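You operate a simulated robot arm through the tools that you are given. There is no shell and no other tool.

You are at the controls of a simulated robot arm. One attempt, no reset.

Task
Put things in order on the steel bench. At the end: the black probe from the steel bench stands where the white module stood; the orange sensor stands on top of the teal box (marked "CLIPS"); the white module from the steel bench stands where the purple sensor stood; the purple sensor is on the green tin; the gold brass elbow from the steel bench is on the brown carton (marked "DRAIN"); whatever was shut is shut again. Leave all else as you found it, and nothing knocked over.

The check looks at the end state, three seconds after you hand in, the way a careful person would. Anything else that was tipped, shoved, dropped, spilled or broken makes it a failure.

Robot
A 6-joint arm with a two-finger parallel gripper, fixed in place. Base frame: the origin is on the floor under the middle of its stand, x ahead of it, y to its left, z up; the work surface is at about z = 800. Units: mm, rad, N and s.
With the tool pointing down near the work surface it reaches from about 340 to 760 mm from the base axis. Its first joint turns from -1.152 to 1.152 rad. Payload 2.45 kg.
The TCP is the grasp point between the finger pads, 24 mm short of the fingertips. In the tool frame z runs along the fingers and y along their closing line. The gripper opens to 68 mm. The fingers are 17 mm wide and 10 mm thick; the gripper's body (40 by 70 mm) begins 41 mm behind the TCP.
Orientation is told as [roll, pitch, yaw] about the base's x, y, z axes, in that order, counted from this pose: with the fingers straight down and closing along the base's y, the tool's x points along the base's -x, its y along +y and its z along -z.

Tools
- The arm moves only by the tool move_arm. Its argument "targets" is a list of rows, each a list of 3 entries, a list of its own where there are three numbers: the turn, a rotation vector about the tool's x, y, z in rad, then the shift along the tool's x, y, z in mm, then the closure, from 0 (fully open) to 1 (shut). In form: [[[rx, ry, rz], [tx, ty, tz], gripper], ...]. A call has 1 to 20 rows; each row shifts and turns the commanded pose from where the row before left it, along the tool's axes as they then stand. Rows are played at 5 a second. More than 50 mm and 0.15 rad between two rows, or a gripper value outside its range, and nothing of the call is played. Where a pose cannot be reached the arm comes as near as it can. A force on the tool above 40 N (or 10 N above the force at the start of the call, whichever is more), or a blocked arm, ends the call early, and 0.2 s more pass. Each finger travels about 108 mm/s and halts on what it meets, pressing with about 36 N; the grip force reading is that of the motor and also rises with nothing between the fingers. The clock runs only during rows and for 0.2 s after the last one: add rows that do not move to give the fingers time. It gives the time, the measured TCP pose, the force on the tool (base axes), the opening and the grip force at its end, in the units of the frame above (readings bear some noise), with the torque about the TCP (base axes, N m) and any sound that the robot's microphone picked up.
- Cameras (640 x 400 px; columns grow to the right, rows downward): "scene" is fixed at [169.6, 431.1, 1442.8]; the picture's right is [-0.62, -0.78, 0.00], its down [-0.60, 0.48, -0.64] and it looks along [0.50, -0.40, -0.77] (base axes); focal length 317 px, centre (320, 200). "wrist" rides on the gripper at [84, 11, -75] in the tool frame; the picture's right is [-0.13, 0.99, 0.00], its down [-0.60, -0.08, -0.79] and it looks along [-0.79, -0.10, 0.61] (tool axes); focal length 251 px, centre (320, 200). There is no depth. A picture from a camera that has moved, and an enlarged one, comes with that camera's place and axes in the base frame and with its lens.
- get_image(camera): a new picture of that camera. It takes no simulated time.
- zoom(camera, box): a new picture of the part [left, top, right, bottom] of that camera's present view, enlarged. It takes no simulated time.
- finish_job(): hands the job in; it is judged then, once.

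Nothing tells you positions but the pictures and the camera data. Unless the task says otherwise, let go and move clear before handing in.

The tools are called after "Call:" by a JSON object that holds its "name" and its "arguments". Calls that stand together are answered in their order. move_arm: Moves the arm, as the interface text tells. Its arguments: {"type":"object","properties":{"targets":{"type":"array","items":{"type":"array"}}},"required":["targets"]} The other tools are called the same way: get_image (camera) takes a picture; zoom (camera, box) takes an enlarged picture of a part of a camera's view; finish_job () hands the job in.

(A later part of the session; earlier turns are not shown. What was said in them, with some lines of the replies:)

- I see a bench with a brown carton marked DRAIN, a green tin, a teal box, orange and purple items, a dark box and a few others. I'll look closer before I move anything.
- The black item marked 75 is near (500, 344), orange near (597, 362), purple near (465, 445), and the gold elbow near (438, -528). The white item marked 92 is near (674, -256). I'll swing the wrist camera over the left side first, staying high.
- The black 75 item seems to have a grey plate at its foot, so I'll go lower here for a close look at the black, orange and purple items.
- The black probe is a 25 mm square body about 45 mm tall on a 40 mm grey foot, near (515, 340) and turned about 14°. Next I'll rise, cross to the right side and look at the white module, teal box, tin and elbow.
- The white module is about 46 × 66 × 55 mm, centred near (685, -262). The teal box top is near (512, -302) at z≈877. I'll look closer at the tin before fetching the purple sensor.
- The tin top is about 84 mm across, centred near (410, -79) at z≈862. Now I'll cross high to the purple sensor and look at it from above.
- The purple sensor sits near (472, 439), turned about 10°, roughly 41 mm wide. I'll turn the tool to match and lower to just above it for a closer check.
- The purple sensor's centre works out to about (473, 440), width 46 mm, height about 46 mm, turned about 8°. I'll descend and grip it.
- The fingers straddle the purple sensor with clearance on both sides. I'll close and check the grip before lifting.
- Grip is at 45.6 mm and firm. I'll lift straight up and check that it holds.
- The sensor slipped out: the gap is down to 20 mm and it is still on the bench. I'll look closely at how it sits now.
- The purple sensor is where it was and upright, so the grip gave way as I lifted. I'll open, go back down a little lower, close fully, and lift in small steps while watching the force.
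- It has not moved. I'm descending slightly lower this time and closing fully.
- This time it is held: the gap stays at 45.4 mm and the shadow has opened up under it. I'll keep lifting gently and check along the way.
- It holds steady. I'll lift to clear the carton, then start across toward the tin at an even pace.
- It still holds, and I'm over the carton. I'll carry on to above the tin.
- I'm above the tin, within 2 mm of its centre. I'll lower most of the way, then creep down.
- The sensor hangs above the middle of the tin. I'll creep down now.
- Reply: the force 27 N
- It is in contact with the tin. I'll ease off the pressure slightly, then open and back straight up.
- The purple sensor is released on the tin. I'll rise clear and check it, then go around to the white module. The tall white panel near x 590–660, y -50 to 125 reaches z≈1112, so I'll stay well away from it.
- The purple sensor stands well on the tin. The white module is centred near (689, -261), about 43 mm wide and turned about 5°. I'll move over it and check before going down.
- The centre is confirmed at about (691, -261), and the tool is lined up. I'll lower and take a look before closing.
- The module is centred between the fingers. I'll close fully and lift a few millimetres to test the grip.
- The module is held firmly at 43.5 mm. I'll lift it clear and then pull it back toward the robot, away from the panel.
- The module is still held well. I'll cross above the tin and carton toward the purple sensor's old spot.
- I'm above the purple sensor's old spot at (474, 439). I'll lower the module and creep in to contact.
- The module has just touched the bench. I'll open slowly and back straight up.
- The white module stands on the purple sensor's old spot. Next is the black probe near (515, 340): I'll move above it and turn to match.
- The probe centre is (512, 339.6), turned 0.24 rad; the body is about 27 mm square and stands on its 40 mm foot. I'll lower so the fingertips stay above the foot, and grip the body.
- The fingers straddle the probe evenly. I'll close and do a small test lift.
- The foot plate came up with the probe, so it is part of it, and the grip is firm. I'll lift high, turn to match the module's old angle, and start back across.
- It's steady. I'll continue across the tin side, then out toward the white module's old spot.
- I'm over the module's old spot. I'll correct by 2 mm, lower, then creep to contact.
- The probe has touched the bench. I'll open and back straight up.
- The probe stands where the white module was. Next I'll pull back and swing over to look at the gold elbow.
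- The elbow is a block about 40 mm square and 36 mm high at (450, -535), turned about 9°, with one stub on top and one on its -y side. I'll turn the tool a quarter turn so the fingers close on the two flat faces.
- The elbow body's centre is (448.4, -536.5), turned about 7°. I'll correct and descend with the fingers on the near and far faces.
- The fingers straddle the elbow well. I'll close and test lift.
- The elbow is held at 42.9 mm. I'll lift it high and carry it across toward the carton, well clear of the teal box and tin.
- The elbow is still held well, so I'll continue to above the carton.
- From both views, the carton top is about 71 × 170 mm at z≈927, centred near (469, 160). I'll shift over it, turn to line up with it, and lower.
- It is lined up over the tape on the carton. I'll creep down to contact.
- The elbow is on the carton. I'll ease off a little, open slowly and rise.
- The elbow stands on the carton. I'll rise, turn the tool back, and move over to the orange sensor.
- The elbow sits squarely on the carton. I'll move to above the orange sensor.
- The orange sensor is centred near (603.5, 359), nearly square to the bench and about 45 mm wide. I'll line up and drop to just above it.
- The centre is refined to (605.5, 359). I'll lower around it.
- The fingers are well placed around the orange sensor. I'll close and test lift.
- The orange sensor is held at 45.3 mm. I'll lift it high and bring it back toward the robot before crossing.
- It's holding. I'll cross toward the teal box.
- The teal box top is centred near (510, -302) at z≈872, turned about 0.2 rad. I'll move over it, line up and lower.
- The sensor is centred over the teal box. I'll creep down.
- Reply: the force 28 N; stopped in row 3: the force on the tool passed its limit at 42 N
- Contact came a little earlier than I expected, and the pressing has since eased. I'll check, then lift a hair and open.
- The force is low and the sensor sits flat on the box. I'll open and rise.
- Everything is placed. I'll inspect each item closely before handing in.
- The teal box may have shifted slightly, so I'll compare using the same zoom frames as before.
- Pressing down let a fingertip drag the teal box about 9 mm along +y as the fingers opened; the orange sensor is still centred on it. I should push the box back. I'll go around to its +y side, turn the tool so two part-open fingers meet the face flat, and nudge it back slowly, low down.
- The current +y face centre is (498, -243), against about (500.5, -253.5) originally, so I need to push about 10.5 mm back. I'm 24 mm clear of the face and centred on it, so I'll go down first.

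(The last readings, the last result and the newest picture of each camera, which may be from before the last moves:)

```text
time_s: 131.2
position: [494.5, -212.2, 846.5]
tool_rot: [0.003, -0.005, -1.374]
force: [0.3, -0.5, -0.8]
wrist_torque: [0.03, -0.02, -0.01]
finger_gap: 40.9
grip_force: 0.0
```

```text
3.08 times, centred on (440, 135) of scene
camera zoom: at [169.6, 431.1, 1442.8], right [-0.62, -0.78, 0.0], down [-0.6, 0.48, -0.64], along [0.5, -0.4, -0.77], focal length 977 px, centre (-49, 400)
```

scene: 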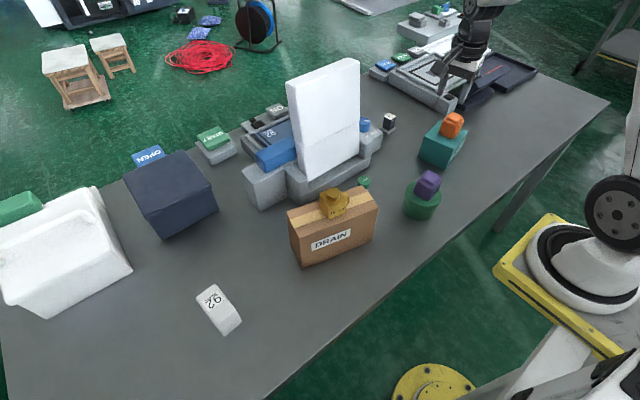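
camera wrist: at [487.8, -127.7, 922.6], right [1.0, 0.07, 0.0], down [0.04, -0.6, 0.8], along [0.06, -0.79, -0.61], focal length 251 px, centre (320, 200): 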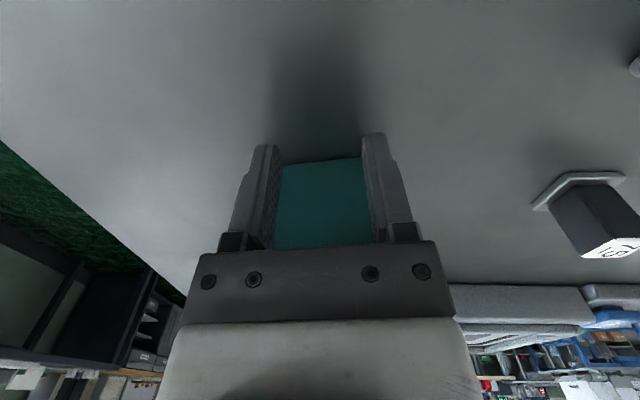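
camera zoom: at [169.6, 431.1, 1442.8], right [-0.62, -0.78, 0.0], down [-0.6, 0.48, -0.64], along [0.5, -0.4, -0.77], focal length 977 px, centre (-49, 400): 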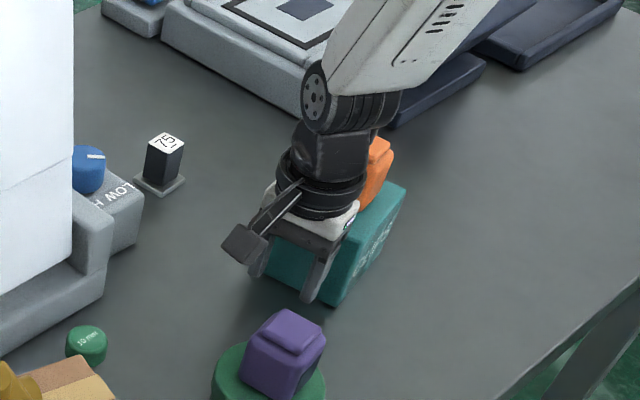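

I'm down beside the box with the face ahead of the fingers. I'll approach in small steps and watch for contact.

Call:
{"name": "move_arm", "arguments": {"targets": [[[0, 0, 0], [-6, 0, 0], 0.4], [[0, 0, 0], [-6, 0, 0], 0.4], [[0, 0, 0], [-5, 0, 0], 0.4], [[0, 0, 0], [0, 0, 0], 0.4]]}}

Call:
{"name": "move_arm", "arguments": {"targets": [[[0, 0, 0], [-1.5, 0, 0], 0.4], [[0, 0, 0], [-1.5, 0, 0], 0.4], [[0, 0, 0], [0, 0, 0], 0.4]]}}

Call:
{"name": "zoom", "arguments": {"camera": "scene", "box": [380, 70, 500, 200]}}

Call:
{"name": "get_image", "arguments": {"camera": "wrist"}}

```text
time_s: 132.2
position: [496.6, -228.6, 847.6]
tool_rot: [0.004, -0.005, -1.375]
force: [-0.5, 0.3, 0.0]
wrist_torque: [0.01, -0.02, -0.02]
finger_gap: 40.7
grip_force: 0.0
```

```text
time_s: 133.0
position: [497.8, -231.5, 847.9]
tool_rot: [0.004, -0.003, -1.373]
force: [-0.2, 0.0, -0.4]
wrist_torque: [-0.02, 0.02, -0.02]
finger_gap: 40.8
grip_force: 0.0
```

```text
3.08 times, centred on (440, 135) of scene
camera zoom: at [169.6, 431.1, 1442.8], right [-0.62, -0.78, 0.0], down [-0.6, 0.48, -0.64], along [0.5, -0.4, -0.77], focal length 977 px, centre (-49, 400)
```

zoom: 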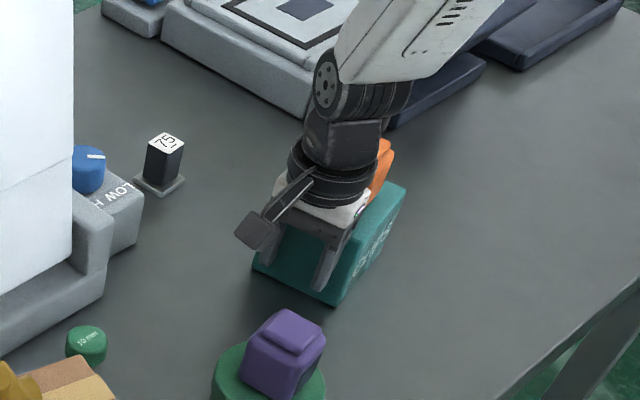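

```text
taken
camera wrist: at [491.3, -146.4, 923.5], right [1.0, 0.07, 0.0], down [0.04, -0.6, 0.8], along [0.06, -0.79, -0.61], focal length 251 px, centre (320, 200)
```

wrist: 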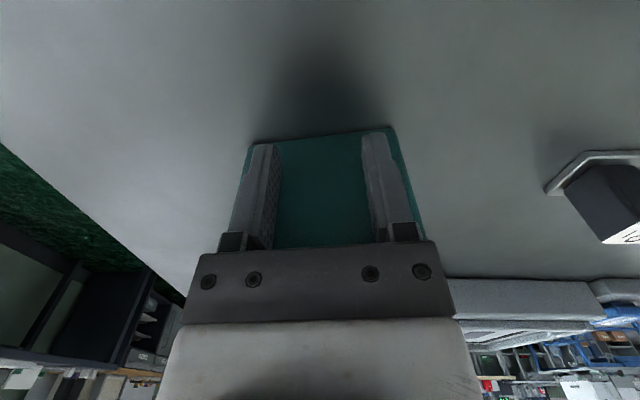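

There's no contact yet. I'll keep stepping in by 1 mm.

Call:
{"name": "move_arm", "arguments": {"targets": [[[0, 0, 0], [-1, 0, 0], 0.4], [[0, 0, 0], [-1, 0, 0], 0.4], [[0, 0, 0], [0, 0, 0], 0.4]]}}

Call:
{"name": "move_arm", "arguments": {"targets": [[[0, 0, 0], [-1, 0, 0], 0.4], [[0, 0, 0], [0, 0, 0], 0.4]]}}

Call:
{"name": "move_arm", "arguments": {"targets": [[[0, 0, 0], [-1, 0, 0], 0.4], [[0, 0, 0], [0, 0, 0], 0.4]]}}

Call:
{"name": "move_arm", "arguments": {"targets": [[[0, 0, 0], [-1, 0, 0], 0.4], [[0, 0, 0], [0, 0, 0], 0.4]]}}

Call:
{"name": "zoom", "arguments": {"camera": "scene", "box": [380, 70, 500, 200]}}

```text
time_s: 133.8
position: [498.8, -232.1, 848.4]
tool_rot: [0.006, -0.005, -1.374]
force: [0.4, 0.9, -0.2]
wrist_torque: [-0.02, -0.02, 0.02]
finger_gap: 40.9
grip_force: 0.1
```

```text
time_s: 134.4
position: [498.2, -233.1, 848.8]
tool_rot: [0.003, -0.003, -1.374]
force: [-0.4, 0.4, -0.5]
wrist_torque: [-0.02, 0.03, 0.03]
finger_gap: 40.8
grip_force: 0.2
```

```text
time_s: 135.0
position: [497.2, -234.2, 849.3]
tool_rot: [0.004, -0.004, -1.375]
force: [0.7, 1.4, 0.9]
wrist_torque: [-0.05, -0.02, 0.0]
finger_gap: 41.1
grip_force: 0.0
```

```text
time_s: 135.6
position: [499.1, -235.1, 847.4]
tool_rot: [0.003, -0.004, -1.374]
force: [0.1, 1.8, 1.6]
wrist_torque: [-0.06, -0.03, 0.0]
finger_gap: 40.9
grip_force: 0.0
```

```text
3.08 times, centred on (440, 135) of scene
camera zoom: at [169.6, 431.1, 1442.8], right [-0.62, -0.78, 0.0], down [-0.6, 0.48, -0.64], along [0.5, -0.4, -0.77], focal length 977 px, centre (-49, 400)
```

zoom: 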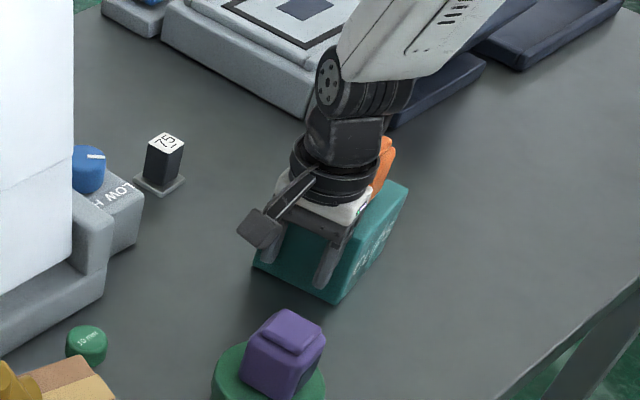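

Contact started about 1 mm ago at roughly 1.5 N. I'll push gently at about 5 mm/s, then compare with the earlier pictures.

Call:
{"name": "move_arm", "arguments": {"targets": [[[0, 0, 0], [-1, 0, 0], 0.4], [[0, 0, 0], [-1, 0, 0], 0.4], [[0, 0, 0], [-1, 0, 0], 0.4], [[0, 0, 0], [-1, 0, 0], 0.4], [[0, 0, 0], [-1, 0, 0], 0.4], [[0, 0, 0], [0, 0, 0], 0.4]]}}

Call:
{"name": "zoom", "arguments": {"camera": "scene", "box": [380, 70, 500, 200]}}

Call:
{"name": "zoom", "arguments": {"camera": "scene", "box": [400, 90, 490, 180]}}

```text
time_s: 137.0
position: [499.3, -238.7, 847.6]
tool_rot: [0.003, -0.002, -1.374]
force: [0.6, 1.8, -0.4]
wrist_torque: [-0.01, 0.02, 0.01]
finger_gap: 40.5
grip_force: 0.1
```

```text
3.08 times, centred on (440, 135) of scene
camera zoom: at [169.6, 431.1, 1442.8], right [-0.62, -0.78, 0.0], down [-0.6, 0.48, -0.64], along [0.5, -0.4, -0.77], focal length 977 px, centre (-49, 400)
```

zoom: 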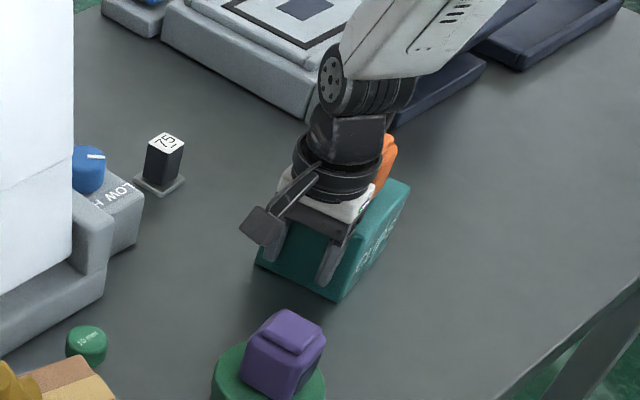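

```text
4.44 times, centred on (445, 135) of scene
camera zoom: at [169.6, 431.1, 1442.8], right [-0.62, -0.78, 0.0], down [-0.6, 0.48, -0.64], along [0.5, -0.4, -0.77], focal length 1411 px, centre (-236, 489)
```

zoom: 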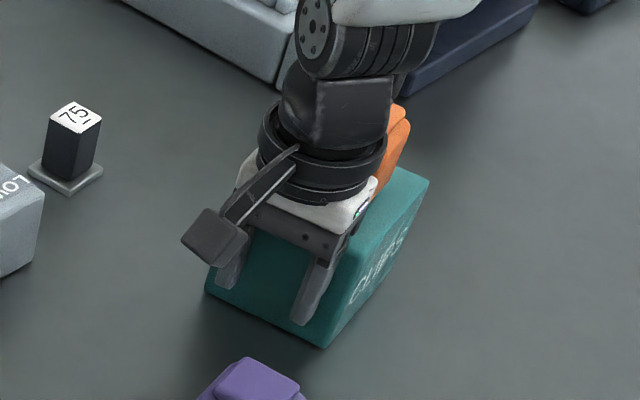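

So far it has moved back about 6–7 mm, straight along the face. About 3.5 mm more should bring it to its original place.

Call:
{"name": "move_arm", "arguments": {"targets": [[[0, 0, 0], [-1, 0, 0], 0.4], [[0, 0, 0], [-1, 0, 0], 0.4], [[0, 0, 0], [-1, 0, 0], 0.4], [[0, 0, 0], [-0.5, 0, 0], 0.4], [[0, 0, 0], [0, 0, 0], 0.4]]}}

Call:
{"name": "zoom", "arguments": {"camera": "scene", "box": [400, 90, 490, 180]}}

Call:
{"name": "zoom", "arguments": {"camera": "scene", "box": [340, 90, 480, 220]}}

```text
time_s: 138.2
position: [500.4, -242.8, 846.9]
tool_rot: [0.004, -0.003, -1.375]
force: [-1.1, 1.7, 0.8]
wrist_torque: [-0.04, -0.01, -0.01]
finger_gap: 40.6
grip_force: 0.0
```

```text
4.44 times, centred on (445, 135) of scene
camera zoom: at [169.6, 431.1, 1442.8], right [-0.62, -0.78, 0.0], down [-0.6, 0.48, -0.64], along [0.5, -0.4, -0.77], focal length 1411 px, centre (-236, 489)
```

zoom: 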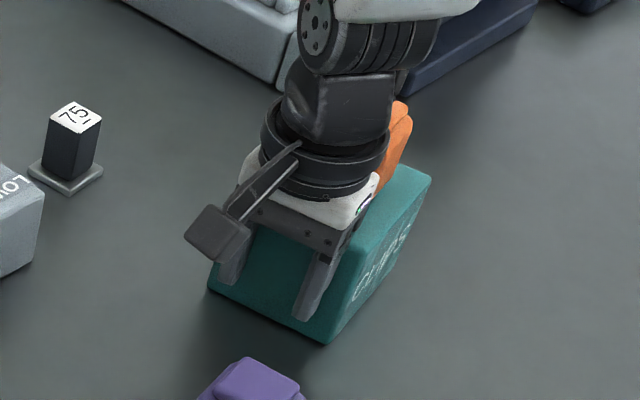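

```text
3.08 times, centred on (410, 155) of scene
camera zoom: at [169.6, 431.1, 1442.8], right [-0.62, -0.78, 0.0], down [-0.6, 0.48, -0.64], along [0.5, -0.4, -0.77], focal length 977 px, centre (43, 338)
```

zoom: 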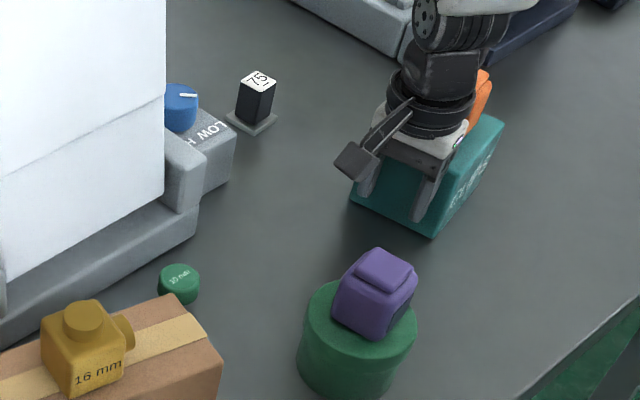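

The corners now match the original frame to within a pixel or so. I'll back off, rise, and check the result.

Call:
{"name": "move_arm", "arguments": {"targets": [[[0, 0, 0], [2, 0, 0], 0.4], [[0, 0, 0], [8, 0, 0], 0.4], [[0, 0, 0], [12, 0, 0], 0.4], [[0, 0, 0], [10, 0, 0], 0.4], [[0, 0, 0], [0, 0, -15], 0.4], [[0, 0, 0], [0, 0, -35], 0.4], [[0, 0, 0], [0, 0, -45], 0.4], [[0, 0, 0], [0, 0, -45], 0.4], [[0, 0, 0], [0, 0, -45], 0.4], [[0, 0, 0], [0, 0, -20], 0.4], [[0, 0, 0], [0, 0, 0], 0.4]]}}

Call:
{"name": "get_image", "arguments": {"camera": "wrist"}}

Call:
{"name": "zoom", "arguments": {"camera": "scene", "box": [340, 90, 480, 220]}}

Call:
{"name": "zoom", "arguments": {"camera": "scene", "box": [400, 90, 490, 180]}}

Call:
{"name": "get_image", "arguments": {"camera": "scene"}}

```text
time_s: 140.6
position: [492.7, -211.4, 1051.8]
tool_rot: [0.002, -0.005, -1.373]
force: [0.1, -0.2, -0.4]
wrist_torque: [-0.02, 0.01, -0.01]
finger_gap: 40.8
grip_force: 0.0
```

```text
taken
camera wrist: at [485.9, -127.1, 1128.9], right [1.0, 0.07, 0.0], down [0.04, -0.6, 0.8], along [0.06, -0.79, -0.61], focal length 251 px, centre (320, 200)
```

wrist: 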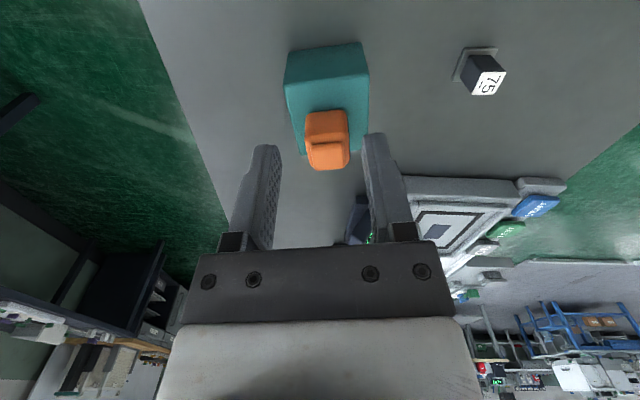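

```text
3.08 times, centred on (410, 155) of scene
camera zoom: at [169.6, 431.1, 1442.8], right [-0.62, -0.78, 0.0], down [-0.6, 0.48, -0.64], along [0.5, -0.4, -0.77], focal length 977 px, centre (43, 338)
```

zoom: 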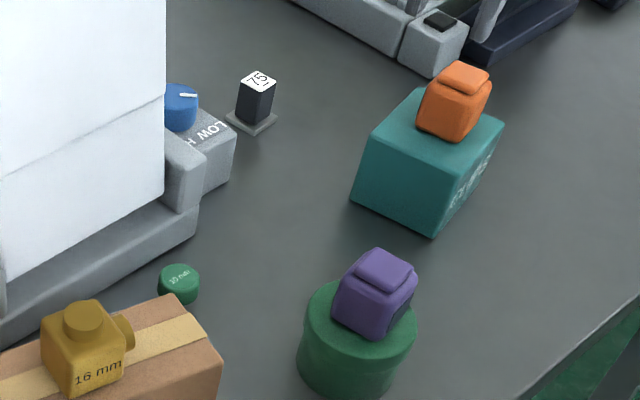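

```text
4.44 times, centred on (445, 135) of scene
camera zoom: at [169.6, 431.1, 1442.8], right [-0.62, -0.78, 0.0], down [-0.6, 0.48, -0.64], along [0.5, -0.4, -0.77], focal length 1411 px, centre (-236, 489)
```

zoom: 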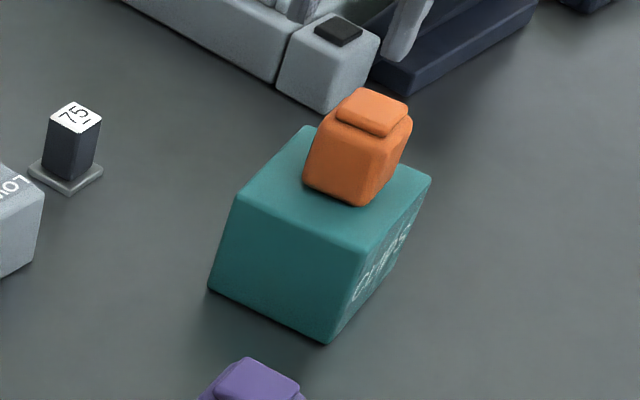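

```text
taken
```

scene: 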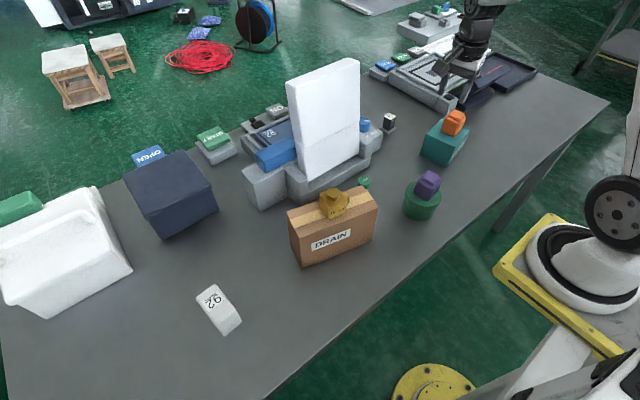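

The teal box is back in its original outline with the orange sensor upright on it. The purple sensor is on the tin, the elbow is on the carton, and the white module and black probe stand in their swapped places. Nothing shut was opened, and the arm is empty and clear, so I'm handing in.

Call:
{"name": "finish_job", "arguments": {}}

```text
The job is handed in.
```

The job is handed in, and all five items are where you asked. In the last pictures everything is upright and the arm is clear. I don't have the check's result.

- **Black probe:** it stands where the white module stood, within about 1 mm by my measurements.
- **White module:** it stands where the purple sensor stood, within about 1 mm.
- **Orange sensor:** it is on top of the teal box.
- **Purple sensor:** it is on the green tin.
- **Gold elbow:** it is on the brown carton.
- **Shut containers:** I opened nothing, so everything that was shut still is.

Two things went wrong on the way:

- **Purple sensor slipped:** my first grip on it failed as I lifted. It stayed upright in its place, and the second grip held.
- **Teal box shifted:** I pressed too hard setting down the orange sensor, and a fingertip dragged the box about 10 mm as the gripper opened. I pushed it back until its corners matched the first pictures to within about 2 pixels of the enlarged view, roughly 2 mm. The orange sensor moved with it and stayed upright, close to the middle.
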